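You operate a simulated robot arm through the tools that you are given. There is no shell and no other tool.

Carry out the task below with a simulated two-armed robot. There is one attempt and no reset: what you move stays moved.

TASK
Carry the small frame under the hood and degrease it for tacking.
Fine: both hands, into the bay; hood damper open; wipe the grease mark off, rinse rag back where it lay; screen out. What is to be rubbed or washed off counts as gone when no trace of it is left.

The check looks at the end state, three seconds after you hand in, the way a careful person would. Anything else that was tipped, shoved, dropped, spilled or broken makes it a failure.

THE ROBOT
Two 7-joint arms with two-finger grippers on one trunk, on a base that moves. Base frame: it is fixed to the floor where the robot stands at the start and does not move with it; the origin is under the middle of the robot, x ahead of it, y to its left, z up; the surface under the hand at the start is at about z = 952. Readings come in mm, rad, newtons and seconds.
The left shoulder is at the start at [50, 216, 1246], the right one opposite. With the tool pointing down near the work surface each hand reaches from about 260 to 800 mm from the robot's upright axis, wherever it stands, measured 20 degrees to its own side. Places, roughly: bay under the hood [-1100, 1900, 800]; hood damper [-1200, 1900, 1500]; rinse rag [-1250, 1250, 750]; welding screen [-1800, 500, 900]. Payload 3.18 kg a hand.
The tool frame of a hand sits at the grasp point between the pads (the TCP): z along the fingers, y along the line on which they close. The tips reach 30 mm beyond it. The gripper opens to 144 mm; its body begins 103 mm behind the TCP.
Orientation is that of the tool frame in the base frame, as a unit quaternion [x, y, z, w]. With the fingers straight down and closing along the base's y, the tool's x points along the base's -x, its y along +y and its z along -z.

THE INTERFACE
- The arms move only by the tool servo_tool. It takes "left_motion", "right_motion" or both (then of equal length, played together; a hand with none holds still); each is a list of rows, each a list of 3 entries, a list of its own where there are three numbers: the shift along the base's x, y, z in units of 50 mm (1.0 is 50 mm), then the turn, a rotation vector about the base's x, y, z in units of 8 degrees (1.0 is 8 degrees), then the opening, from 0 (shut) to 1 (fully open). In form: [[[dx, dy, dz], [rx, ry, rz], jaw], ...]. A call has 1 to 20 rows; each row shifts and turns the commanded pose from where the row before left it. A call with a number of a shift or a turn outside -1 to 1 is refused whole. Each row takes 0.2 s and may step no farther than 50 mm and 0.15 rad from the row before; otherwise, or with a gripper value out of range, the whole call is refused. A pose out of reach is approached as far as the arm can. The call stops where the force on the tool passes 90 N (or 10 N more than at its start, if that is more) or the arm is blocked; 0.2 s more then pass. Each finger travels about 186.7 mm/s and halts on what it meets, pressing with about 44 N; the grip force reading is that of the motor and also rises with nothing between the fingers. The clock runs only during rows and for 0.2 s after the last one: add rows that do not move to give the fingers time. The reply holds the time, the measured pose of the TCP, the force on the tool along the base axes, the opening and the grip force, in the units named above and with some noise, with the torque about the TCP (base axes, N m) and any sound that the robot's microphone picked up.
- Cameras (640 x 400 px; columns grow to the right, rows downward): "scene" is now at [77.9, 79, 1437.3]; the picture's right is [0.91, -0.42, 0.00], its down [-0.24, -0.50, -0.83] and it looks along [0.35, 0.75, -0.56] (base axes); focal length 214 px, centre (320, 200). "left" rides on the left gripper at [76, -16, -143] in its tool frame; the picture's right is [0.21, 0.98, 0.00], its down [-0.84, 0.18, -0.51] and it looks along [-0.50, 0.11, 0.86] (tool axes); focal length 218 px, centre (320, 200). "right" rides on the right gripper at [76, 16, -143] in its tool frame; the picture's right is [-0.21, 0.98, 0.00], its down [-0.84, -0.18, -0.51] and it looks along [-0.50, -0.11, 0.86] (tool axes); focal length 218 px, centre (320, 200). There is no depth. A picture from a camera that has moved, and an enlarged one, comes with that camera's place and axes in the base frame and with its lens.
- grab_frame(camera): a new picture of that camera. The clock stands still meanwhile.
- raise_lower(by): moves the trunk up (or, below 0, down) by that many mm; the arms and the scene camera ride with it, the base frame stays. It gives what a move gives, with no picture.
- drive_base(legs): drives the robot by 1 to 6 legs, each [ahead, left, turn to the left] in mm, mm and rad, along the robot's own axes; the way and the turn of a leg run together, so that a leg with both is an arc; at most 1500 mm and 3.142 rad a leg. The arms and the cameras ride along, it lands a little off, and it stops where it bumps. It gives what a move gives.
- head_to(pan, tilt): turns the head with the scene camera to pan (to the left, within 1.396 rad either way) and tilt (down, from -0.506 to 1.204), counted from straight ahead of the robot (the tilt from the chest, where the trunk bows). It gives what a move gives.
- inspect(camera, box): a new picture of the part [left, top, right, bottom] of that camera's present view, enlarged. The clock stands still meanwhile.
- close_job(): hands the job in; it is judged then, once.

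Nothing tells you exact positions but the pictures and the camera data. Unless the task says otherwise, let go and move clear before handing in.

The tools are called after "Call:" as a command line: name --argument value ..., lists and objects as JSON in quotes. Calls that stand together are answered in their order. servo_tool: Moves the arms, as the interface text tells. Its arguments: {"type":"object","properties":{"left_motion":{"type":"array","items":{"type":"array"}},"right_motion":{"type":"array","items":{"type":"array"}}},"required":[]} The other tools are called the same way: raise_lower (by) moves the trunk up or down; drive_base (legs) drives the base; head_to (pan, tilt) turns the head that bears the scene camera; grab_frame (camera) takes a picture; inspect (camera, box) takes an enlarged picture of a part of a camera's view; close_job () hands the job in.

At the start:

```text
time_s: 0.0
left_ee_pos: [390.8, 467.7, 1259.8]
left_tcp_rot: [0.0, 1.0, 0.0, 0.0]
left_contact_force: [0.4, -0.3, -0.3]
left_torque: [0.02, 0.02, -0.01]
left_gripper_width: 144.2
left_grasp_force: 0.1
right_ee_pos: [418.8, 18.6, 1218.0]
right_tcp_rot: [0.0, 1.0, 0.0, 0.0]
right_contact_force: [0.6, 0.1, -0.8]
right_torque: [-0.04, -0.03, 0.0]
right_gripper_width: 144.1
right_grasp_force: 0.0
trunk travel left (down, up): [-325.0, 44.0]
robot x, y, heading: [-1.2, -1.3, 0.004]
head pan, tilt (commanded): [1.133, 0.588]
```

scene: 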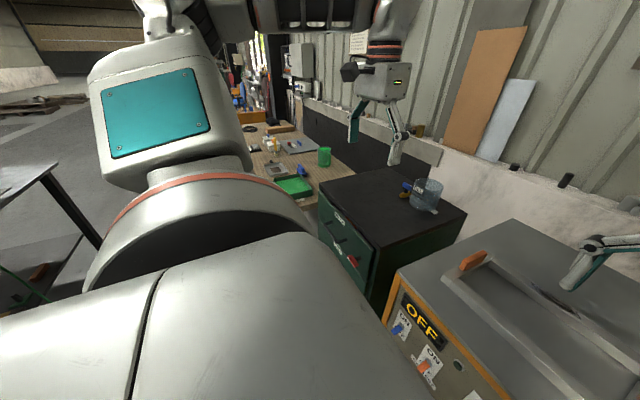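
right: 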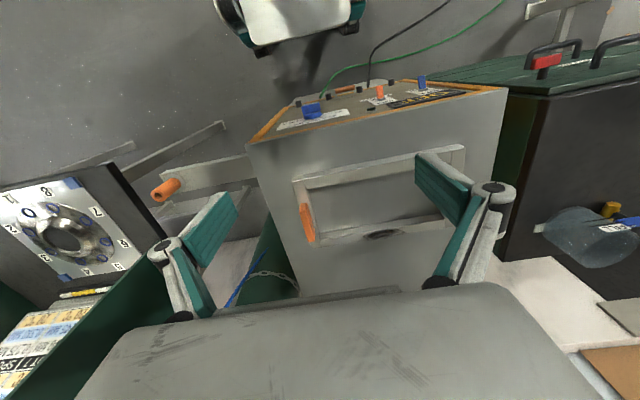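
left: 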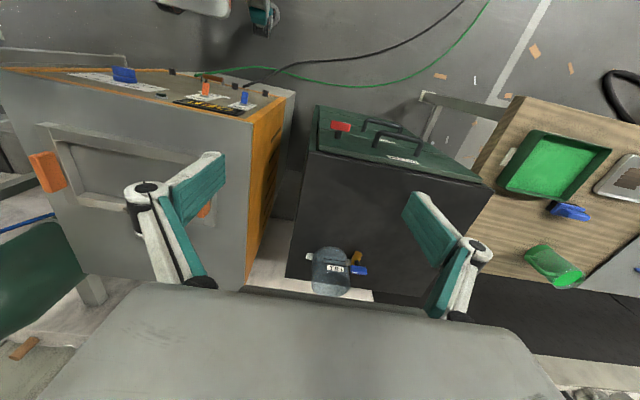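

I see a welding machine and a dark cabinet in front of the robot and a workbench to the left; the hood, frame and screen are behind and to the left. I'll turn the head to look around first.

Call:
head_to --pan 1.39 --tilt 0.2

Call:
grab_frame --camera "scene"

Call:
head_to --pan 0.0 --tilt 0.5

Call:
grab_frame --camera "scene"

Call:
head_to --pan -1.2 --tilt 0.4

Call:
grab_frame --camera "scene"

```text
time_s: 0.9
left_ee_pos: [390.6, 468.3, 1260.1]
left_tcp_rot: [0.0, 1.0, -0.001, 0.0]
left_contact_force: [-0.3, 0.2, 0.8]
left_torque: [-0.01, 0.02, -0.02]
left_gripper_width: 144.0
left_grasp_force: 0.1
right_ee_pos: [418.0, 19.3, 1217.1]
right_tcp_rot: [0.0, 1.0, 0.0, 0.001]
right_contact_force: [-0.3, -0.6, 0.3]
right_torque: [-0.01, 0.0, 0.0]
right_gripper_width: 144.2
right_grasp_force: 0.0
trunk travel left (down, up): [-325.0, 44.0]
robot x, y, heading: [-8.0, -1.3, -0.003]
head pan, tilt (commanded): [1.389, 0.201]
```

```text
taken
camera scene: at [57.3, 90.3, 1473.0], right [0.98, -0.18, 0.0], down [-0.04, -0.2, -0.98], along [0.18, 0.96, -0.2], focal length 214 px, centre (320, 200)
```

scene: 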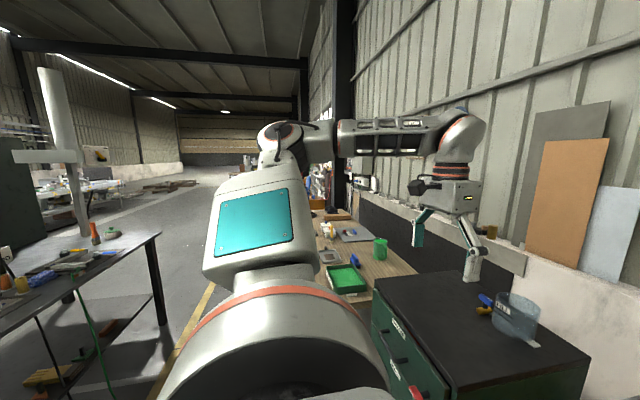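

```text
time_s: 2.4
left_ee_pos: [390.2, 466.5, 1260.4]
left_tcp_rot: [0.001, 1.0, 0.0, 0.001]
left_contact_force: [0.0, 0.0, 0.3]
left_torque: [-0.03, 0.03, -0.01]
left_gripper_width: 143.9
left_grasp_force: 0.0
right_ee_pos: [419.2, 18.5, 1215.5]
right_tcp_rot: [0.0, 1.0, 0.0, 0.0]
right_contact_force: [-0.2, -0.3, 0.7]
right_torque: [0.0, 0.01, -0.01]
right_gripper_width: 144.0
right_grasp_force: 0.0
trunk travel left (down, up): [-325.0, 44.0]
robot x, y, heading: [-2.7, 1.9, -0.002]
head pan, tilt (commanded): [0.0, 0.499]
```

```text
taken
camera scene: at [131.4, -1.3, 1445.4], right [0.0, -1.0, 0.0], down [-0.48, 0.0, -0.88], along [0.88, 0.0, -0.48], focal length 214 px, centre (320, 200)
```

scene: 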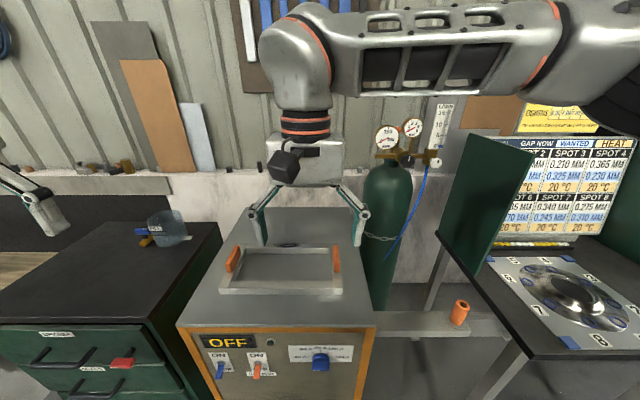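

```text
time_s: 3.8
left_ee_pos: [389.6, 467.4, 1260.3]
left_tcp_rot: [0.0, 1.0, 0.0, 0.0]
left_contact_force: [0.9, 0.5, 0.0]
left_torque: [-0.03, 0.03, 0.02]
left_gripper_width: 143.9
left_grasp_force: 0.0
right_ee_pos: [417.4, 18.7, 1217.4]
right_tcp_rot: [0.0, 1.0, 0.0, 0.0]
right_contact_force: [0.0, 0.1, 0.4]
right_torque: [-0.02, 0.01, 0.0]
right_gripper_width: 144.0
right_grasp_force: 0.1
trunk travel left (down, up): [-325.0, 44.0]
robot x, y, heading: [0.6, 1.2, 0.003]
head pan, tilt (commanded): [-1.201, 0.4]
```

```text
taken
camera scene: at [73.9, -87.7, 1454.5], right [-0.93, -0.36, 0.0], down [-0.14, 0.36, -0.92], along [0.33, -0.86, -0.39], focal length 214 px, centre (320, 200)
```

scene: 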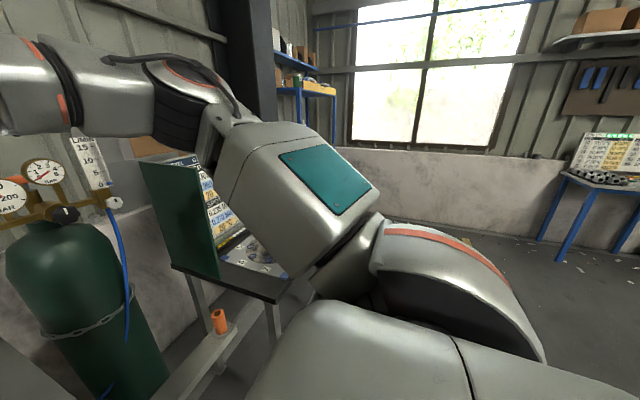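

The small frame with two orange grips appears to be on the machine directly ahead. I'll look closer at it and then look behind to the left.

Call:
head_to --pan 0.0 --tilt 0.7

Call:
grab_frame --camera "scene"

Call:
inspect --camera "scene" --box '[180, 120, 400, 260]'

Call:
inspect --camera "scene" --box '[160, 220, 400, 400]'

Call:
grab_frame --camera "right"

```text
time_s: 5.2
left_ee_pos: [389.5, 467.4, 1259.5]
left_tcp_rot: [0.0, 1.0, 0.0, 0.0]
left_contact_force: [0.4, 0.7, 0.2]
left_torque: [0.02, 0.01, 0.01]
left_gripper_width: 143.9
left_grasp_force: 0.1
right_ee_pos: [418.7, 18.3, 1217.2]
right_tcp_rot: [0.0, 1.0, 0.0, 0.0]
right_contact_force: [0.1, 0.2, -0.4]
right_torque: [-0.03, -0.01, 0.04]
right_gripper_width: 144.3
right_grasp_force: 0.0
trunk travel left (down, up): [-325.0, 44.0]
robot x, y, heading: [2.4, 4.1, 0.003]
head pan, tilt (commanded): [0.0, 0.7]
```

```text
taken
camera scene: at [125.3, -1.5, 1427.7], right [0.0, -1.0, 0.0], down [-0.64, 0.0, -0.77], along [0.77, 0.0, -0.64], focal length 214 px, centre (320, 200)
```

scene: 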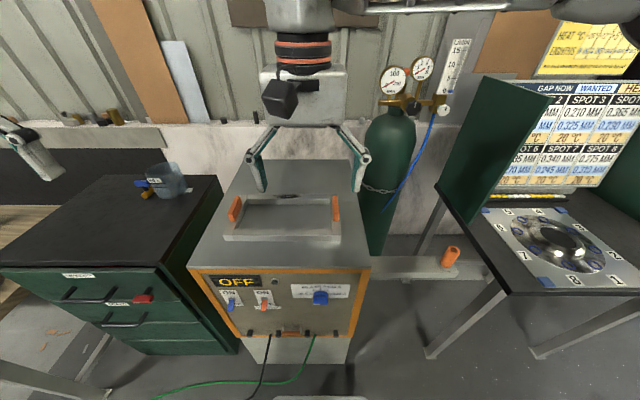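

```text
2.86 times, centred on (290, 190) of scene
camera zoom: at [125.3, -1.5, 1427.7], right [0.0, -1.0, 0.0], down [-0.64, 0.0, -0.77], along [0.77, 0.0, -0.64], focal length 613 px, centre (406, 229)
```

zoom: 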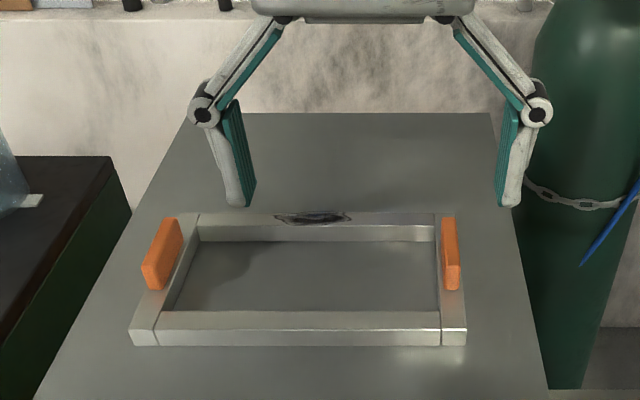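

```text
2.22 times, centred on (280, 310) of scene
camera zoom: at [125.3, -1.5, 1427.7], right [0.0, -1.0, 0.0], down [-0.64, 0.0, -0.77], along [0.77, 0.0, -0.64], focal length 477 px, centre (409, -44)
```

zoom: 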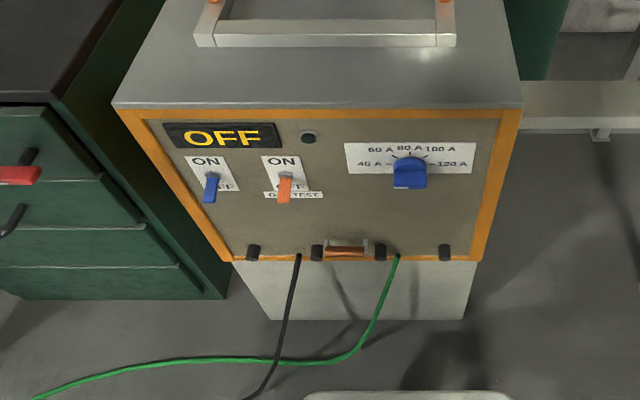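

```text
taken
camera right: at [342.1, 33.6, 1358.3], right [0.21, 0.98, 0.0], down [0.84, -0.18, 0.51], along [0.5, -0.11, -0.86], focal length 218 px, centre (320, 200)
```

right: 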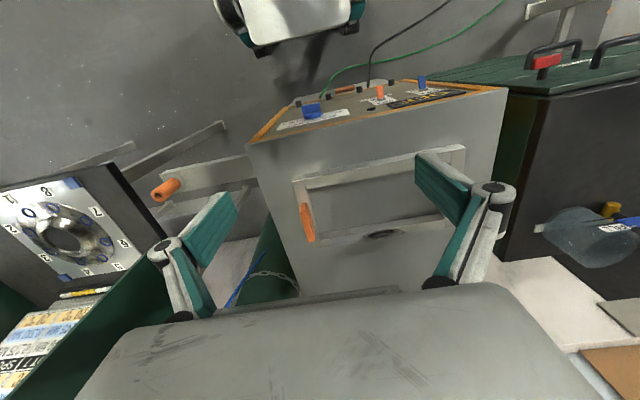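

The frame lies on the power source ahead, with the grease mark on its far rail and orange grips on the side rails. I'll back off a little and turn left to look at the hood area.

Call:
drive_base --legs '[[-250, 0, 0], [0, 0, 1.57]]'

Call:
head_to --pan 0.3 --tilt 0.3

Call:
grab_frame --camera "scene"

Call:
head_to --pan 1.1 --tilt 0.3

Call:
grab_frame --camera "scene"

```text
time_s: 10.8
left_ee_pos: [-718.4, 392.8, 1260.2]
left_tcp_rot: [-0.705, 0.709, 0.0, 0.001]
left_contact_force: [0.4, -0.5, 0.7]
left_torque: [0.02, 0.01, -0.03]
left_gripper_width: 144.1
left_grasp_force: 0.0
right_ee_pos: [-268.2, 419.8, 1217.3]
right_tcp_rot: [-0.705, 0.709, 0.0, 0.0]
right_contact_force: [0.0, 0.2, -0.2]
right_torque: [-0.03, 0.01, -0.01]
right_gripper_width: 144.3
right_grasp_force: 0.0
trunk travel left (down, up): [-325.0, 44.0]
robot x, y, heading: [-253.1, 0.6, 1.569]
head pan, tilt (commanded): [0.0, 0.7]
```

```text
time_s: 11.7
left_ee_pos: [-717.9, 393.1, 1259.9]
left_tcp_rot: [-0.705, 0.709, 0.001, 0.001]
left_contact_force: [0.2, 0.5, 0.0]
left_torque: [0.0, 0.01, -0.01]
left_gripper_width: 144.2
left_grasp_force: 0.0
right_ee_pos: [-267.7, 418.0, 1217.3]
right_tcp_rot: [-0.705, 0.709, 0.0, 0.001]
right_contact_force: [0.2, 0.1, -0.4]
right_torque: [-0.01, 0.02, -0.02]
right_gripper_width: 144.1
right_grasp_force: 0.0
trunk travel left (down, up): [-325.0, 44.0]
robot x, y, heading: [-252.5, 1.6, 1.563]
head pan, tilt (commanded): [0.3, 0.3]
```

```text
taken
camera scene: at [-278.7, 128.6, 1463.7], right [0.96, 0.29, 0.0], down [0.09, -0.28, -0.95], along [-0.28, 0.91, -0.3], focal length 214 px, centre (320, 200)
```

scene: 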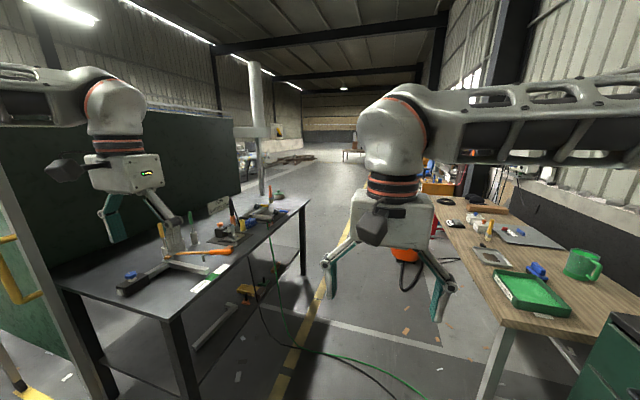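

```text
time_s: 12.8
left_ee_pos: [-716.0, 392.8, 1259.3]
left_tcp_rot: [-0.705, 0.709, 0.0, 0.0]
left_contact_force: [1.3, 0.7, 0.1]
left_torque: [0.0, -0.02, 0.0]
left_gripper_width: 143.9
left_grasp_force: 0.0
right_ee_pos: [-266.9, 418.6, 1216.7]
right_tcp_rot: [-0.705, 0.71, 0.0, 0.0]
right_contact_force: [0.2, -0.4, 0.1]
right_torque: [0.01, 0.0, 0.0]
right_gripper_width: 143.8
right_grasp_force: 0.1
trunk travel left (down, up): [-325.0, 44.0]
robot x, y, heading: [-251.3, 2.0, 1.565]
head pan, tilt (commanded): [1.1, 0.3]
```

```text
taken
camera scene: at [-334.6, 82.2, 1463.8], right [0.46, 0.89, 0.0], down [0.26, -0.14, -0.96], along [-0.85, 0.44, -0.3], focal length 214 px, centre (320, 200)
```

scene: 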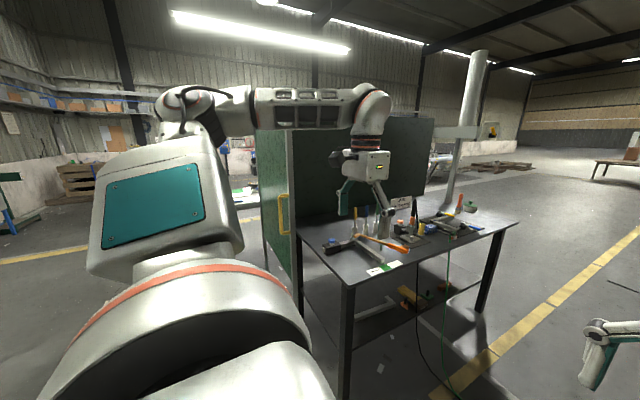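

There's a welding table with a green side screen with a yellow handle, a back panel, and an extraction arm/hood over its far end. I'll zoom in on these.

Call:
inspect --camera "scene" --box '[250, 100, 410, 280]'

Call:
inspect --camera "scene" --box '[380, 40, 540, 240]'

Call:
inspect --camera "scene" --box '[300, 180, 540, 320]'

```text
2.22 times, centred on (330, 190) of scene
camera zoom: at [-334.6, 82.2, 1463.8], right [0.46, 0.89, 0.0], down [0.26, -0.14, -0.96], along [-0.85, 0.44, -0.3], focal length 477 px, centre (298, 222)
```

zoom: 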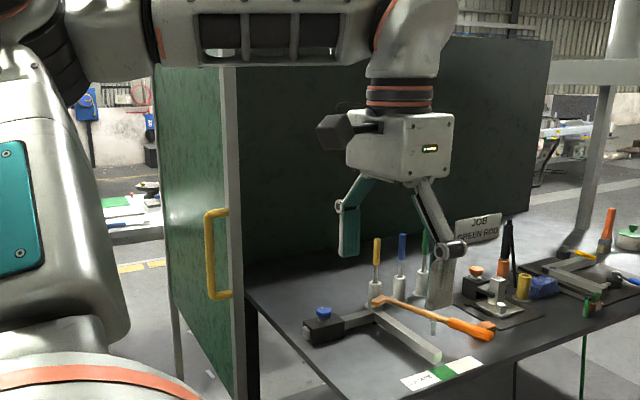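

```text
2.00 times, centred on (460, 140) of scene
camera zoom: at [-334.6, 82.2, 1463.8], right [0.46, 0.89, 0.0], down [0.26, -0.14, -0.96], along [-0.85, 0.44, -0.3], focal length 429 px, centre (40, 320)
```

zoom: 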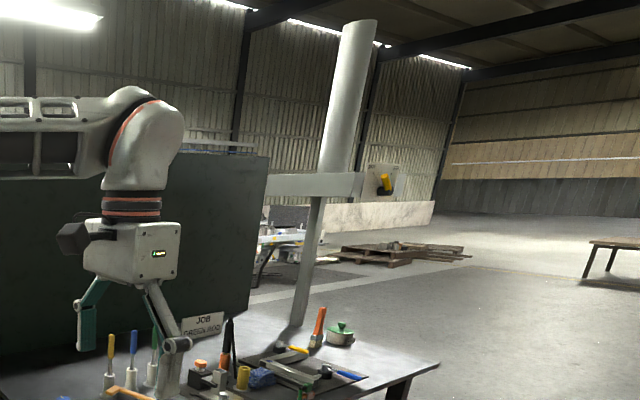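

```text
2.67 times, centred on (420, 250) of scene
camera zoom: at [-334.6, 82.2, 1463.8], right [0.46, 0.89, 0.0], down [0.26, -0.14, -0.96], along [-0.85, 0.44, -0.3], focal length 572 px, centre (53, 67)
```

zoom: 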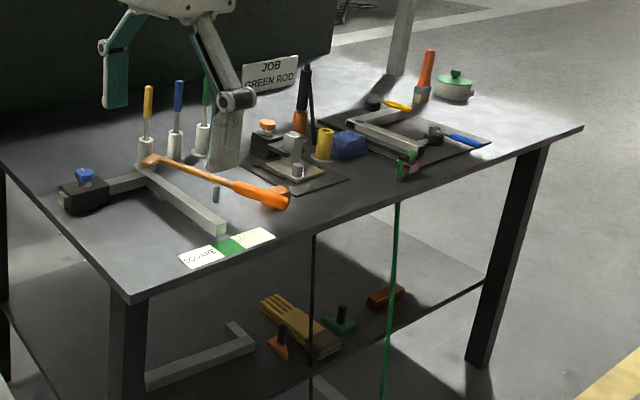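

The table (front edge near x=-1040, y 600–2310) holds the clutter. The yellow damper handle is on the pillar at its right end, and the screen with its yellow handle is at its left end. I'll turn further to get an unobstructed look.

Call:
drive_base --legs '[[0, 0, 1.2]]'

Call:
head_to --pan 0.0 --tilt 0.25

Call:
grab_frame --camera "scene"

Call:
inspect --camera "scene" --box '[160, 100, 360, 260]'

```text
time_s: 16.2
left_ee_pos: [-782.9, -298.1, 1260.5]
left_tcp_rot: [0.984, -0.181, 0.0, -0.001]
left_contact_force: [-0.1, -0.5, -0.1]
left_torque: [0.03, 0.01, -0.02]
left_gripper_width: 143.8
left_grasp_force: 0.1
right_ee_pos: [-649.5, 130.9, 1216.2]
right_tcp_rot: [0.984, -0.18, 0.0, 0.001]
right_contact_force: [-0.8, 0.0, 0.8]
right_torque: [0.03, 0.05, 0.0]
right_gripper_width: 144.1
right_grasp_force: 0.1
trunk travel left (down, up): [-325.0, 44.0]
robot x, y, heading: [-252.8, 3.5, 2.779]
head pan, tilt (commanded): [1.1, 0.3]
```

```text
time_s: 17.6
left_ee_pos: [-782.1, -297.9, 1259.6]
left_tcp_rot: [0.984, -0.181, 0.0, 0.0]
left_contact_force: [0.1, 0.6, 0.1]
left_torque: [0.02, 0.0, 0.0]
left_gripper_width: 144.2
left_grasp_force: 0.1
right_ee_pos: [-649.2, 132.1, 1215.9]
right_tcp_rot: [0.984, -0.18, 0.0, 0.0]
right_contact_force: [0.0, 0.1, 0.0]
right_torque: [-0.02, 0.01, 0.01]
right_gripper_width: 144.0
right_grasp_force: 0.0
trunk travel left (down, up): [-325.0, 44.0]
robot x, y, heading: [-249.4, 0.0, 2.778]
head pan, tilt (commanded): [0.0, 0.25]
```

```text
taken
camera scene: at [-377.1, 46.2, 1468.5], right [0.35, 0.94, 0.0], down [0.23, -0.09, -0.97], along [-0.91, 0.34, -0.25], focal length 214 px, centre (320, 200)
```

scene: 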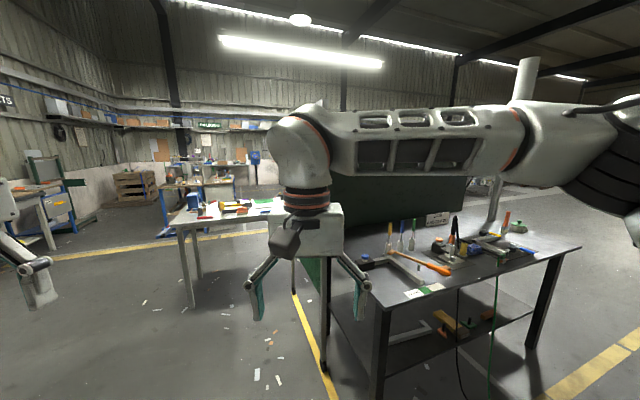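

```text
2.50 times, centred on (260, 180) of scene
camera zoom: at [-377.1, 46.2, 1468.5], right [0.35, 0.94, 0.0], down [0.23, -0.09, -0.97], along [-0.91, 0.34, -0.25], focal length 536 px, centre (470, 250)
```

zoom: 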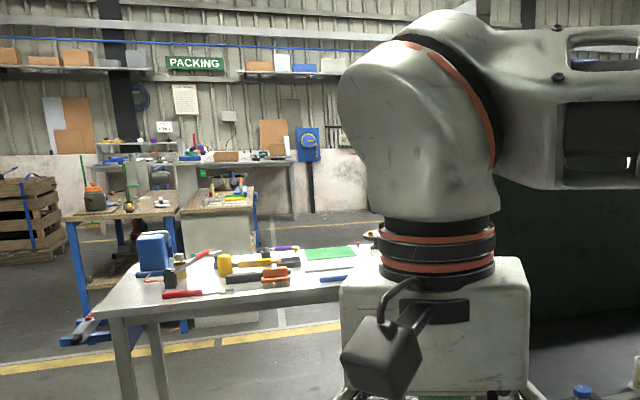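

The right arm blocks the view of the screen. I'll drive nearer and turn so that the gap between the arms faces the screen.

Call:
drive_base --legs '[[500, 250, 0], [0, 0, -0.5]]'

Call:
head_to --pan 0.4 --tilt 0.4

Call:
grab_frame --camera "scene"

Call:
inspect --camera "scene" --box '[220, 60, 420, 340]'

```text
time_s: 22.2
left_ee_pos: [-1415.1, -60.0, 1259.9]
left_tcp_rot: [0.907, -0.422, 0.0, 0.0]
left_contact_force: [0.6, -0.4, -0.3]
left_torque: [0.02, -0.01, 0.0]
left_gripper_width: 143.9
left_grasp_force: 0.0
right_ee_pos: [-1089.7, 252.1, 1216.6]
right_tcp_rot: [0.907, -0.421, 0.0, 0.0]
right_contact_force: [0.4, 0.3, 0.4]
right_torque: [0.0, 0.03, 0.01]
right_gripper_width: 143.8
right_grasp_force: 0.1
trunk travel left (down, up): [-325.0, 44.0]
robot x, y, heading: [-805.4, -57.6, 2.272]
head pan, tilt (commanded): [0.0, 0.25]
```

```text
time_s: 23.1
left_ee_pos: [-1414.8, -61.0, 1260.1]
left_tcp_rot: [0.907, -0.421, 0.001, 0.001]
left_contact_force: [-0.3, 0.5, -0.2]
left_torque: [0.01, 0.01, 0.0]
left_gripper_width: 144.3
left_grasp_force: 0.1
right_ee_pos: [-1090.0, 251.3, 1216.7]
right_tcp_rot: [0.907, -0.421, 0.0, 0.0]
right_contact_force: [-0.5, 0.7, 0.4]
right_torque: [0.0, 0.01, 0.0]
right_gripper_width: 144.0
right_grasp_force: 0.0
trunk travel left (down, up): [-325.0, 44.0]
robot x, y, heading: [-807.5, -57.0, 2.268]
head pan, tilt (commanded): [0.4, 0.4]
```

```text
taken
camera scene: at [-915.0, 14.5, 1454.5], right [0.45, 0.89, 0.0], down [0.35, -0.18, -0.92], along [-0.82, 0.42, -0.39], focal length 214 px, centre (320, 200)
```

scene: 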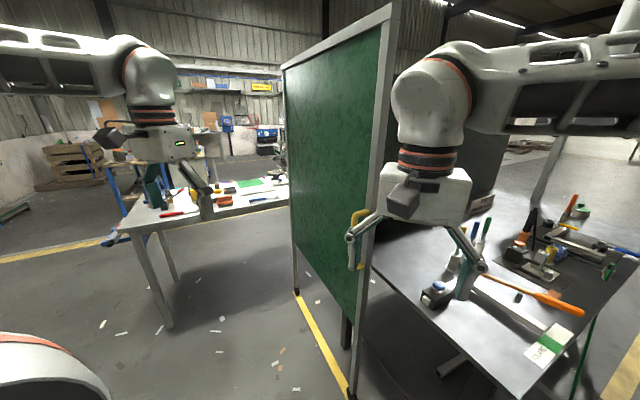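

```text
1.43 times, centred on (320, 200) of scene
camera zoom: at [-915.0, 14.5, 1454.5], right [0.45, 0.89, 0.0], down [0.35, -0.18, -0.92], along [-0.82, 0.42, -0.39], focal length 306 px, centre (320, 200)
```

zoom: 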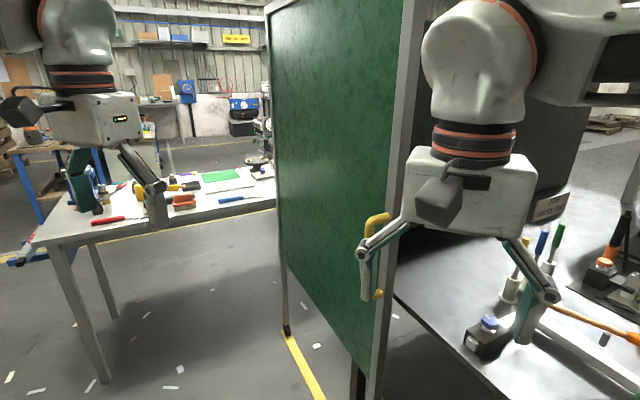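

The screen is a framed panel on feet standing along x at about y=475, from x≈-2245 to x≈-1450, with a yellow handle near its front post and a yellow line along the floor. I'll look at the floor and its feet.

Call:
head_to --pan 0.3 --tilt 0.9

Call:
grab_frame --camera "scene"

Call:
inspect --camera "scene" --box '[240, 140, 440, 400]'

Call:
grab_frame --camera "right"

Call:
grab_frame --camera "left"

```text
time_s: 24.0
left_ee_pos: [-1415.4, -59.4, 1260.6]
left_tcp_rot: [0.906, -0.423, 0.0, 0.0]
left_contact_force: [0.8, 0.7, -0.7]
left_torque: [-0.02, -0.01, 0.02]
left_gripper_width: 144.1
left_grasp_force: 0.0
right_ee_pos: [-1090.0, 251.1, 1216.4]
right_tcp_rot: [0.907, -0.421, -0.001, -0.001]
right_contact_force: [0.6, 0.8, 0.6]
right_torque: [0.03, 0.0, 0.0]
right_gripper_width: 144.0
right_grasp_force: 0.1
trunk travel left (down, up): [-325.0, 44.0]
robot x, y, heading: [-807.7, -53.3, 2.272]
head pan, tilt (commanded): [0.3, 0.901]
```

```text
taken
camera scene: at [-896.0, 13.2, 1411.5], right [0.54, 0.84, 0.0], down [0.66, -0.42, -0.62], along [-0.52, 0.34, -0.78], focal length 214 px, centre (320, 200)
```

scene: 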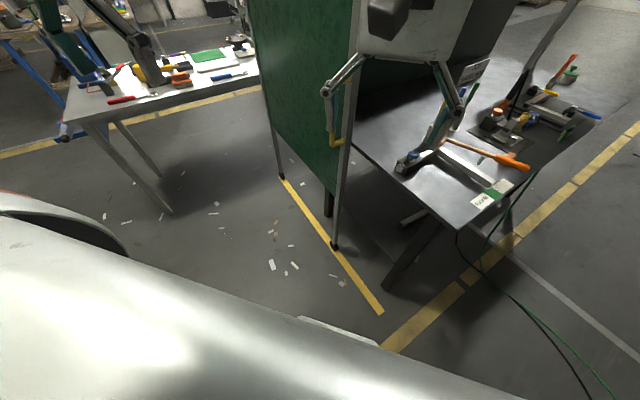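

```text
1.54 times, centred on (340, 270) of scene
camera zoom: at [-896.0, 13.2, 1411.5], right [0.54, 0.84, 0.0], down [0.66, -0.42, -0.62], along [-0.52, 0.34, -0.78], focal length 330 px, centre (289, 92)
```

zoom: 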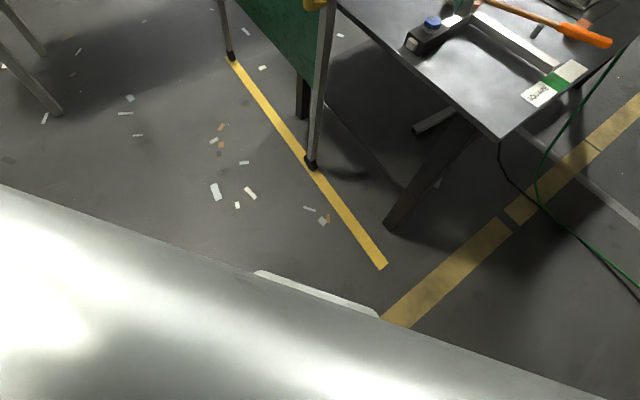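

```text
taken
camera right: at [-1053.2, 181.1, 1358.3], right [-0.88, -0.47, 0.0], down [-0.41, 0.76, 0.51], along [-0.24, 0.45, -0.86], focal length 218 px, centre (320, 200)
```

right: 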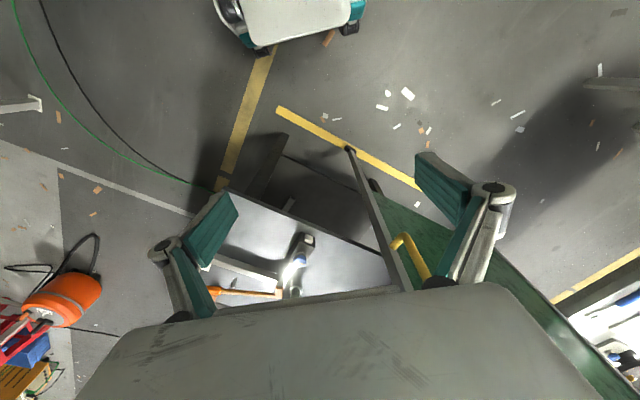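

```text
taken
camera left: at [-1352.7, -106.8, 1402.4], right [-0.61, -0.79, 0.0], down [-0.68, 0.53, 0.51], along [-0.4, 0.31, -0.86], focal length 218 px, centre (320, 200)
```

left: 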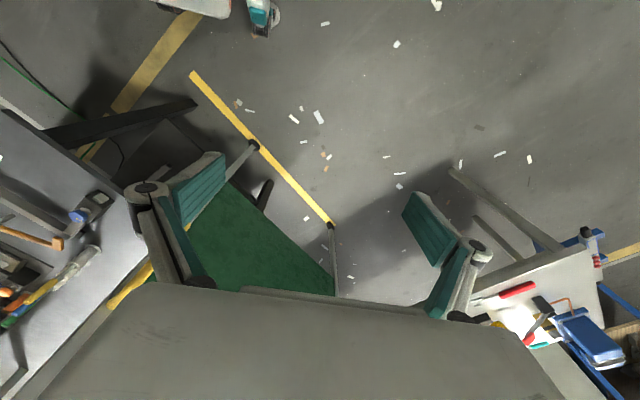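

The yellow strip on the floor looks like the screen's slide track, running to about x=-925, so the screen should pull out toward +x by about 500 mm. I'll zoom in on the handle.

Call:
inspect --camera "right" --box '[320, 130, 480, 290]'

Call:
head_to --pan 0.25 --tilt 0.45

Call:
inspect --camera "scene" --box '[270, 120, 450, 300]'

```text
2.50 times, centred on (400, 210) of right
camera zoom: at [-1053.2, 181.1, 1358.3], right [-0.88, -0.47, 0.0], down [-0.41, 0.76, 0.51], along [-0.24, 0.45, -0.86], focal length 546 px, centre (120, 175)
```

zoom: 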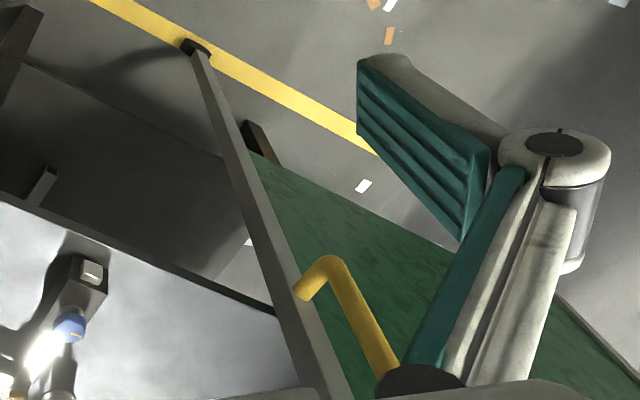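

```text
time_s: 24.9
left_ee_pos: [-1416.3, -60.9, 1258.6]
left_tcp_rot: [0.906, -0.422, 0.0, 0.0]
left_contact_force: [0.2, -0.7, -0.2]
left_torque: [-0.01, -0.03, 0.05]
left_gripper_width: 143.9
left_grasp_force: 0.0
right_ee_pos: [-1089.9, 251.4, 1216.7]
right_tcp_rot: [0.907, -0.421, 0.0, 0.0]
right_contact_force: [0.4, 1.1, 0.5]
right_torque: [0.0, 0.0, 0.01]
right_gripper_width: 144.1
right_grasp_force: 0.0
trunk travel left (down, up): [-325.0, 44.0]
robot x, y, heading: [-806.5, -56.0, 2.266]
head pan, tilt (commanded): [0.25, 0.45]
```

```text
2.22 times, centred on (360, 210) of scene
camera zoom: at [-907.2, 25.9, 1449.7], right [0.58, 0.81, 0.0], down [0.35, -0.25, -0.9], along [-0.73, 0.52, -0.44], focal length 477 px, centre (231, 178)
```

zoom: 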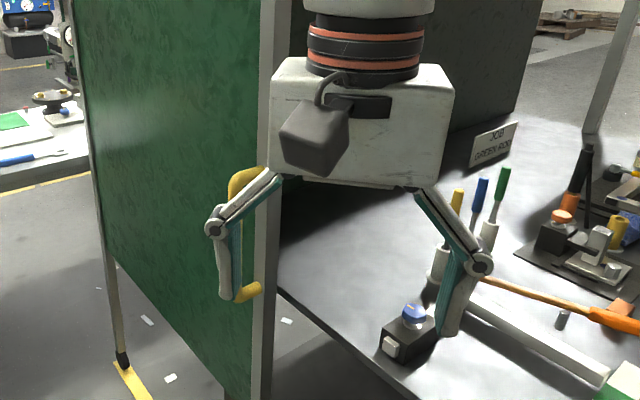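

The handle is a vertical yellow bar at roughly x=-1445, y=425, z=890–1120, standing off from the front post toward the robot. I'll position the robot facing +y so the left hand can grip it with horizontal fingers and pull it along +x.

Call:
drive_base --legs '[[0, 0, -0.698], [-70, 170, 0]]'

Call:
head_to --pan 0.6 --tilt 0.6

Call:
grab_frame --camera "scene"

Call:
grab_frame --camera "left"

```text
time_s: 28.9
left_ee_pos: [-1446.4, 258.3, 1260.3]
left_tcp_rot: [0.709, -0.705, 0.0, 0.001]
left_contact_force: [0.0, 0.2, -0.6]
left_torque: [0.02, -0.03, -0.01]
left_gripper_width: 144.2
left_grasp_force: 0.1
right_ee_pos: [-996.7, 289.4, 1216.5]
right_tcp_rot: [0.709, -0.705, 0.0, 0.0]
right_contact_force: [-0.1, -0.2, 0.5]
right_torque: [0.03, -0.01, -0.03]
right_gripper_width: 144.0
right_grasp_force: 0.2
trunk travel left (down, up): [-325.0, 44.0]
robot x, y, heading: [-971.0, -126.9, 1.577]
head pan, tilt (commanded): [0.25, 0.45]
```

```text
time_s: 29.7
left_ee_pos: [-1444.8, 258.7, 1259.9]
left_tcp_rot: [0.709, -0.705, 0.0, 0.0]
left_contact_force: [-0.5, 0.4, -0.4]
left_torque: [0.01, -0.01, 0.01]
left_gripper_width: 144.2
left_grasp_force: 0.0
right_ee_pos: [-996.9, 290.4, 1217.9]
right_tcp_rot: [0.71, -0.704, 0.0, 0.0]
right_contact_force: [0.1, -0.4, -0.1]
right_torque: [-0.03, 0.01, -0.01]
right_gripper_width: 144.0
right_grasp_force: 0.1
trunk travel left (down, up): [-325.0, 44.0]
robot x, y, heading: [-977.7, -128.1, 1.578]
head pan, tilt (commanded): [0.6, 0.6]
```

```text
taken
camera scene: at [-1026.1, -16.7, 1436.3], right [0.82, 0.57, 0.0], down [0.32, -0.46, -0.83], along [-0.47, 0.68, -0.56], focal length 214 px, centre (320, 200)
```

scene: 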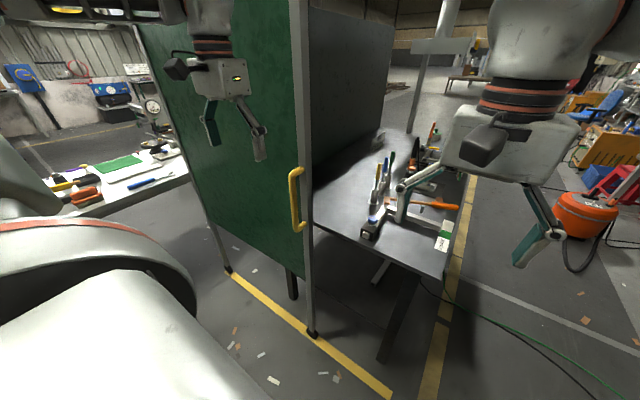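

```text
taken
camera left: at [-1427.8, 183.4, 1402.5], right [-0.98, -0.22, 0.0], down [-0.19, 0.84, 0.51], along [-0.11, 0.5, -0.86], focal length 218 px, centre (320, 200)
```

left: 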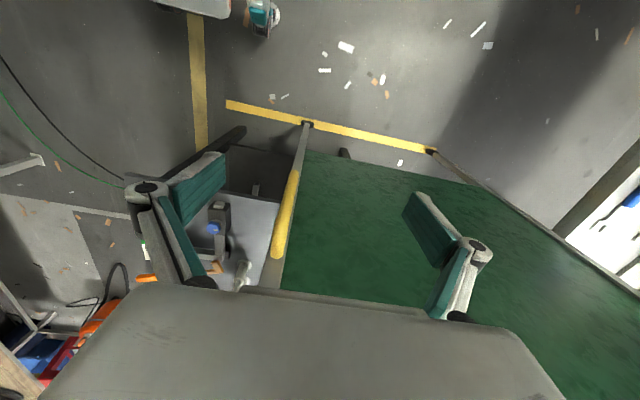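

The handle bar now estimates to x≈-1415, y≈400, z≈945–1135. I'll pitch the left hand's fingers from down to pointing along +y while lowering to z≈1040, staying short of the handle.

Call:
servo_tool --left_motion '[[[0, 0.1, -0.4], [0.94, 0, 0], 1], [[0, 0.1, -0.4], [0.94, 0, 0], 1], [[0, 0.1, -0.4], [0.94, 0, 0], 1], [[0, 0.1, -0.4], [0.94, 0, 0], 1], [[0, 0.1, -0.4], [0.94, 0, 0], 1], [[0, 0.1, -0.4], [0.94, 0, 0], 1]]'

Call:
grab_frame --camera "scene"

```text
time_s: 31.1
left_ee_pos: [-1505.0, 289.2, 1155.9]
left_tcp_rot: [0.655, -0.651, -0.268, -0.276]
left_contact_force: [1.2, 0.2, 0.0]
left_torque: [-0.03, 0.03, -0.01]
left_gripper_width: 143.7
left_grasp_force: 0.1
left hand out of reach, approached as far as the arm can: row 3, 4, 5, 6
right_ee_pos: [-996.5, 290.4, 1215.6]
right_tcp_rot: [0.709, -0.705, 0.0, 0.0]
right_contact_force: [0.1, 0.2, -0.4]
right_torque: [0.0, 0.02, 0.0]
right_gripper_width: 143.9
right_grasp_force: 0.1
trunk travel left (down, up): [-325.0, 44.0]
robot x, y, heading: [-974.6, -129.5, 1.576]
head pan, tilt (commanded): [0.6, 0.6]
```

```text
taken
camera scene: at [-1026.4, -16.5, 1436.2], right [0.82, 0.57, 0.0], down [0.32, -0.46, -0.82], along [-0.47, 0.68, -0.57], focal length 214 px, centre (320, 200)
```

scene: 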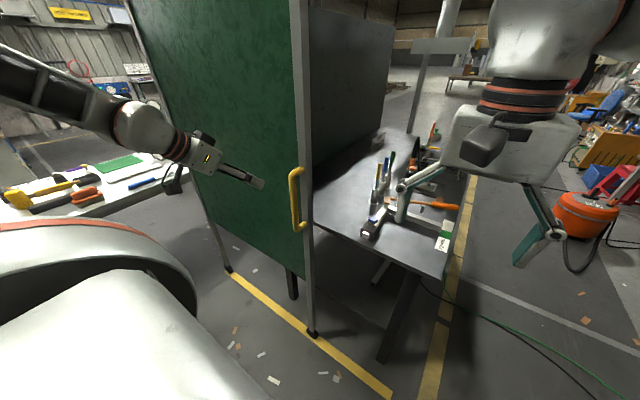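

The arm can't hold the fingers horizontal this close to the body, so I need to back the robot up. First I'll check what is behind on both sides.

Call:
head_to --pan 1.396 --tilt 0.7

Call:
grab_frame --camera "scene"

Call:
head_to --pan -1.396 --tilt 0.7

Call:
grab_frame --camera "scene"

Call:
grab_frame --camera "left"

```text
time_s: 32.2
left_ee_pos: [-1504.2, 289.5, 1156.2]
left_tcp_rot: [0.653, -0.653, -0.267, -0.276]
left_contact_force: [-1.2, -0.4, -0.4]
left_torque: [0.02, 0.01, 0.02]
left_gripper_width: 144.0
left_grasp_force: 0.0
right_ee_pos: [-996.1, 290.3, 1216.1]
right_tcp_rot: [0.709, -0.705, 0.0, 0.0]
right_contact_force: [1.4, -0.9, 0.0]
right_torque: [-0.01, 0.03, 0.01]
right_gripper_width: 144.1
right_grasp_force: 0.0
trunk travel left (down, up): [-325.0, 44.0]
robot x, y, heading: [-977.1, -133.7, 1.576]
head pan, tilt (commanded): [1.396, 0.7]
```

```text
taken
camera scene: at [-1059.6, -75.2, 1427.6], right [0.17, 0.99, 0.0], down [0.64, -0.11, -0.77], along [-0.75, 0.13, -0.64], focal length 214 px, centre (320, 200)
```

scene: 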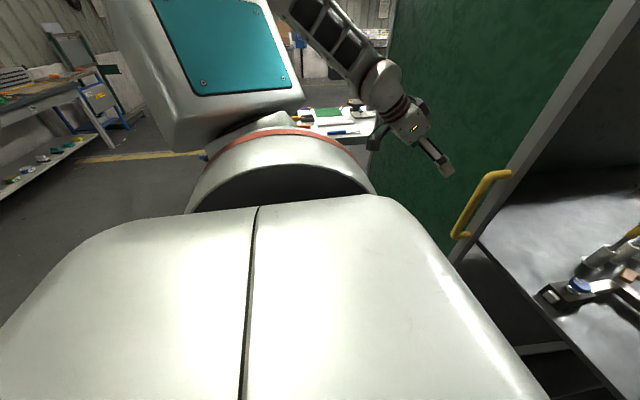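

```text
time_s: 34.7
left_ee_pos: [-1504.2, 289.6, 1155.8]
left_tcp_rot: [0.653, -0.653, -0.267, -0.276]
left_contact_force: [-0.4, -0.1, 0.0]
left_torque: [-0.02, -0.01, 0.03]
left_gripper_width: 144.1
left_grasp_force: 0.0
right_ee_pos: [-997.6, 289.7, 1216.2]
right_tcp_rot: [0.71, -0.705, 0.0, 0.0]
right_contact_force: [0.6, 0.7, 0.5]
right_torque: [0.01, 0.0, -0.03]
right_gripper_width: 144.2
right_grasp_force: 0.1
trunk travel left (down, up): [-325.0, 44.0]
robot x, y, heading: [-975.5, -129.7, 1.581]
head pan, tilt (commanded): [-1.396, 0.7]
```

```text
taken
camera scene: at [-892.3, -74.0, 1427.6], right [0.18, -0.98, 0.0], down [-0.63, -0.12, -0.76], along [0.75, 0.14, -0.64], focal length 214 px, centre (320, 200)
```

scene: 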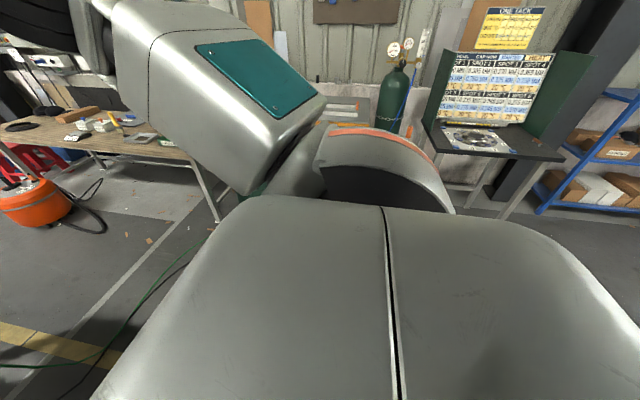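

```text
taken
camera left: at [-1488.2, 135.4, 1202.3], right [-0.98, -0.15, -0.16], down [-0.19, 0.24, 0.95], along [-0.1, 0.96, -0.26], focal length 218 px, centre (320, 200)
```

left: 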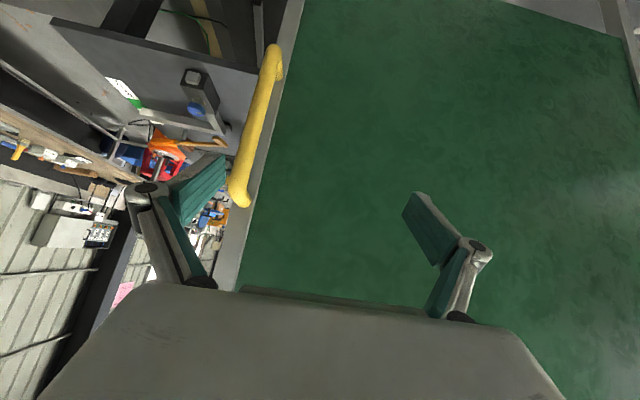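

The floor behind looks clear. I'll back up 200 mm and retry the finger orientation with more distance.

Call:
drive_base --legs '[[-200, 0, 0]]'

Call:
servo_tool --left_motion '[[[0, 0, 0], [0, 0, 0], 1]]'

```text
time_s: 36.3
left_ee_pos: [-1503.2, 88.0, 1155.8]
left_tcp_rot: [0.654, -0.652, -0.267, -0.276]
left_contact_force: [0.2, 0.0, 0.7]
left_torque: [0.02, -0.01, 0.0]
left_gripper_width: 143.8
left_grasp_force: 0.1
right_ee_pos: [-995.5, 89.1, 1217.6]
right_tcp_rot: [0.71, -0.704, 0.0, 0.0]
right_contact_force: [-0.6, -0.5, 0.3]
right_torque: [0.0, 0.02, -0.02]
right_gripper_width: 143.8
right_grasp_force: 0.0
trunk travel left (down, up): [-325.0, 44.0]
robot x, y, heading: [-973.5, -330.1, 1.579]
head pan, tilt (commanded): [-1.396, 0.7]
```

```text
time_s: 36.7
left_ee_pos: [-1504.3, 89.7, 1156.3]
left_tcp_rot: [0.654, -0.652, -0.267, -0.276]
left_contact_force: [0.2, -0.5, 0.3]
left_torque: [0.04, 0.01, -0.02]
left_gripper_width: 144.0
left_grasp_force: 0.0
right_ee_pos: [-995.9, 90.1, 1215.6]
right_tcp_rot: [0.71, -0.704, 0.0, -0.001]
right_contact_force: [-0.8, -0.3, -0.6]
right_torque: [-0.01, 0.0, 0.03]
right_gripper_width: 144.0
right_grasp_force: 0.1
trunk travel left (down, up): [-325.0, 44.0]
robot x, y, heading: [-970.9, -330.8, 1.576]
head pan, tilt (commanded): [-1.396, 0.7]
```

Now I'll bring the left hand forward and across to just short of the handle, then finish levelling the fingers.

Call:
servo_tool --left_motion '[[[0.3, 0.7, -0.38], [0, 0, 0], 1], [[0.3, 0.7, -0.38], [0, 0, 0], 1], [[0.3, 0.7, -0.38], [0, 0, 0], 1], [[0.3, 0.7, -0.38], [0, 0, 0], 1], [[0.3, 0.7, -0.38], [0, 0, 0], 1], [[0.3, 0.3, -0.38], [0, 0, 0], 1], [[0, 0, 0], [0.9, 0, 0], 1], [[0, 0, 0], [0.9, 0, 0], 1], [[0, 0, 0], [0.9, 0, 0], 1]]'

Call:
grab_frame --camera "left"

```text
time_s: 38.7
left_ee_pos: [-1422.2, 279.7, 1040.3]
left_tcp_rot: [0.591, -0.589, -0.386, -0.393]
left_contact_force: [-0.1, -1.4, -0.7]
left_torque: [-0.02, 0.01, 0.0]
left_gripper_width: 144.1
left_grasp_force: 0.0
left hand out of reach, approached as far as the arm can: row 2
right_ee_pos: [-997.0, 89.0, 1217.3]
right_tcp_rot: [0.71, -0.704, -0.001, 0.0]
right_contact_force: [-0.5, 0.1, -0.1]
right_torque: [0.04, -0.04, 0.02]
right_gripper_width: 144.1
right_grasp_force: 0.0
trunk travel left (down, up): [-325.0, 44.0]
robot x, y, heading: [-972.6, -324.3, 1.579]
head pan, tilt (commanded): [-1.396, 0.7]
```

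```text
taken
camera left: at [-1406.0, 118.9, 1025.5], right [-0.98, -0.08, -0.2], down [-0.19, -0.14, 0.97], along [-0.1, 0.99, 0.12], focal length 218 px, centre (320, 200)
```

left: 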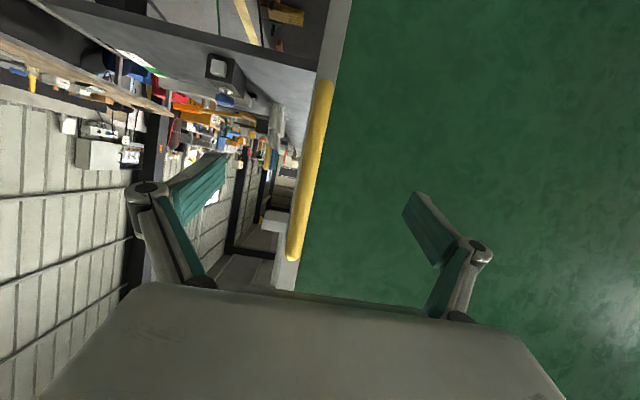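

The bar runs between the open fingers at x≈-1411 and z≈920–1145. I'll level the remaining pitch, centre on it, and advance toward y≈395.

Call:
servo_tool --left_motion '[[[0.07, 0.2, 0], [0.9, 0, 0], 1], [[0.07, 0.2, 0], [0.9, 0, 0], 1], [[0.07, 0.2, 0], [0.9, 0, 0], 1], [[0, 0.4, 0], [0, 0, 0], 1], [[0, 0.4, 0], [0, 0, 0], 1]]'

Call:
grab_frame --camera "left"

Call:
head_to --pan 0.5 --tilt 0.5

Call:
inspect --camera "scene" --box '[200, 100, 420, 300]'

```text
time_s: 39.9
left_ee_pos: [-1409.6, 350.7, 1038.6]
left_tcp_rot: [-0.507, 0.508, 0.489, 0.497]
left_contact_force: [0.0, -0.5, 0.1]
left_torque: [0.0, -0.02, 0.04]
left_gripper_width: 143.4
left_grasp_force: 0.0
right_ee_pos: [-994.3, 90.7, 1215.9]
right_tcp_rot: [0.711, -0.704, 0.001, 0.001]
right_contact_force: [0.8, -0.6, -0.3]
right_torque: [-0.04, 0.04, 0.03]
right_gripper_width: 144.0
right_grasp_force: 0.2
trunk travel left (down, up): [-325.0, 44.0]
robot x, y, heading: [-972.2, -331.9, 1.583]
head pan, tilt (commanded): [-1.396, 0.7]
```

```text
taken
camera left: at [-1393.5, 206.3, 966.7], right [-0.98, 0.0, -0.22], down [-0.19, -0.48, 0.86], along [-0.1, 0.88, 0.47], focal length 218 px, centre (320, 200)
```

left: 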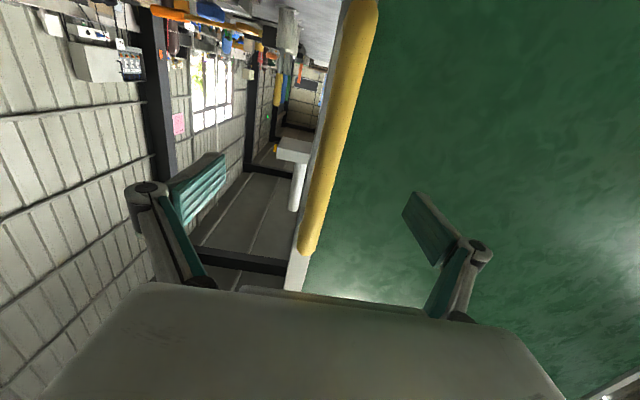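

```text
time_s: 41.8
left_ee_pos: [-1411.0, 349.8, 1039.1]
left_tcp_rot: [-0.507, 0.507, 0.489, 0.497]
left_contact_force: [0.4, -1.0, 0.8]
left_torque: [0.01, 0.01, 0.02]
left_gripper_width: 144.2
left_grasp_force: 0.1
right_ee_pos: [-995.4, 89.5, 1216.5]
right_tcp_rot: [0.71, -0.704, 0.001, -0.001]
right_contact_force: [-0.3, 0.1, -0.7]
right_torque: [0.0, -0.04, -0.01]
right_gripper_width: 143.8
right_grasp_force: 0.0
trunk travel left (down, up): [-325.0, 44.0]
robot x, y, heading: [-974.0, -329.6, 1.578]
head pan, tilt (commanded): [0.499, 0.499]
```

```text
2.00 times, centred on (310, 200) of scene
camera zoom: at [-1018.5, -210.0, 1445.3], right [0.87, 0.49, 0.0], down [0.23, -0.42, -0.88], along [-0.43, 0.77, -0.48], focal length 429 px, centre (340, 200)
```

zoom: 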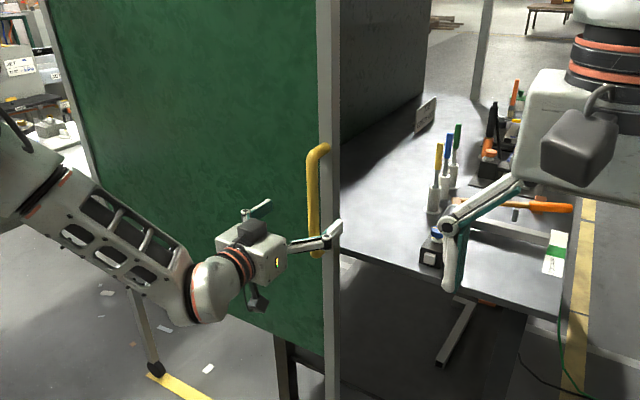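

The bar is well centred between the fingers. I'll advance the last 45 mm and close on it.

Call:
servo_tool --left_motion '[[[0, 0.35, 0], [0, 0, 0], 1], [[0, 0.35, 0], [0, 0, 0], 1], [[0, 0.25, 0], [0, 0, 0], 1], [[0, 0, 0], [0, 0, 0], 0.5], [[0, 0, 0], [0, 0, 0], 0], [[0, 0, 0], [0, 0, 0], 0], [[0, 0, 0], [0, 0, 0], 0]]'

Call:
inspect --camera "scene" --box '[200, 100, 420, 300]'

Call:
grab_frame --camera "left"

```text
time_s: 43.4
left_ee_pos: [-1411.4, 392.0, 1050.6]
left_tcp_rot: [-0.507, 0.508, 0.489, 0.496]
left_contact_force: [-2.4, 2.4, 0.1]
left_torque: [0.15, 0.43, 0.08]
left_gripper_width: 20.8
left_grasp_force: 44.9
left hand out of reach, approached as far as the arm can: row 2, 3
right_ee_pos: [-994.5, 90.7, 1216.4]
right_tcp_rot: [0.71, -0.704, 0.0, 0.0]
right_contact_force: [0.3, 0.6, -0.8]
right_torque: [0.01, 0.0, 0.02]
right_gripper_width: 144.2
right_grasp_force: 0.1
trunk travel left (down, up): [-325.0, 44.0]
robot x, y, heading: [-971.3, -329.3, 1.576]
head pan, tilt (commanded): [0.499, 0.499]
```

```text
2.00 times, centred on (310, 200) of scene
camera zoom: at [-1018.8, -209.8, 1445.3], right [0.87, 0.49, 0.0], down [0.23, -0.42, -0.88], along [-0.43, 0.77, -0.48], focal length 429 px, centre (340, 200)
```

zoom: 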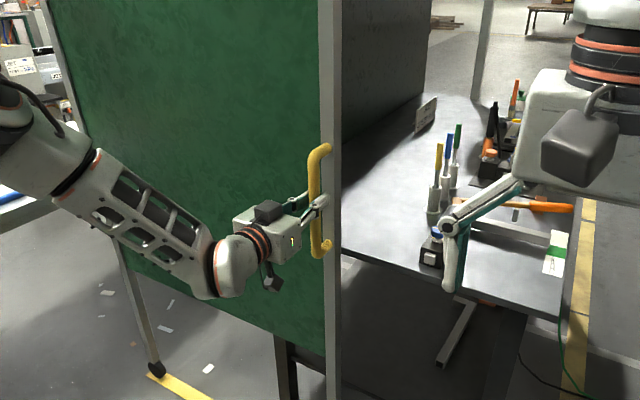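

```text
taken
camera left: at [-1395.4, 248.4, 978.9], right [-0.98, 0.0, -0.21], down [-0.19, -0.48, 0.86], along [-0.1, 0.88, 0.47], focal length 218 px, centre (320, 200)
```

left: 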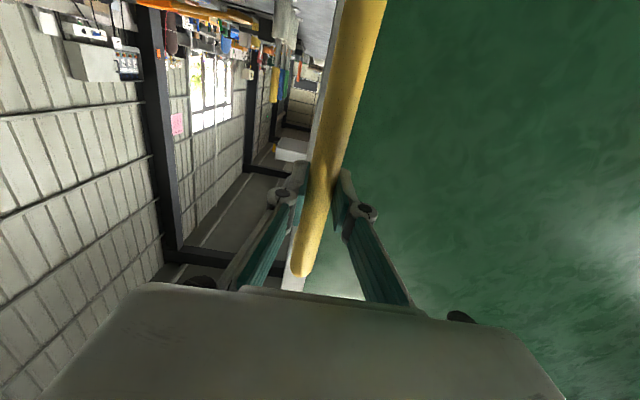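

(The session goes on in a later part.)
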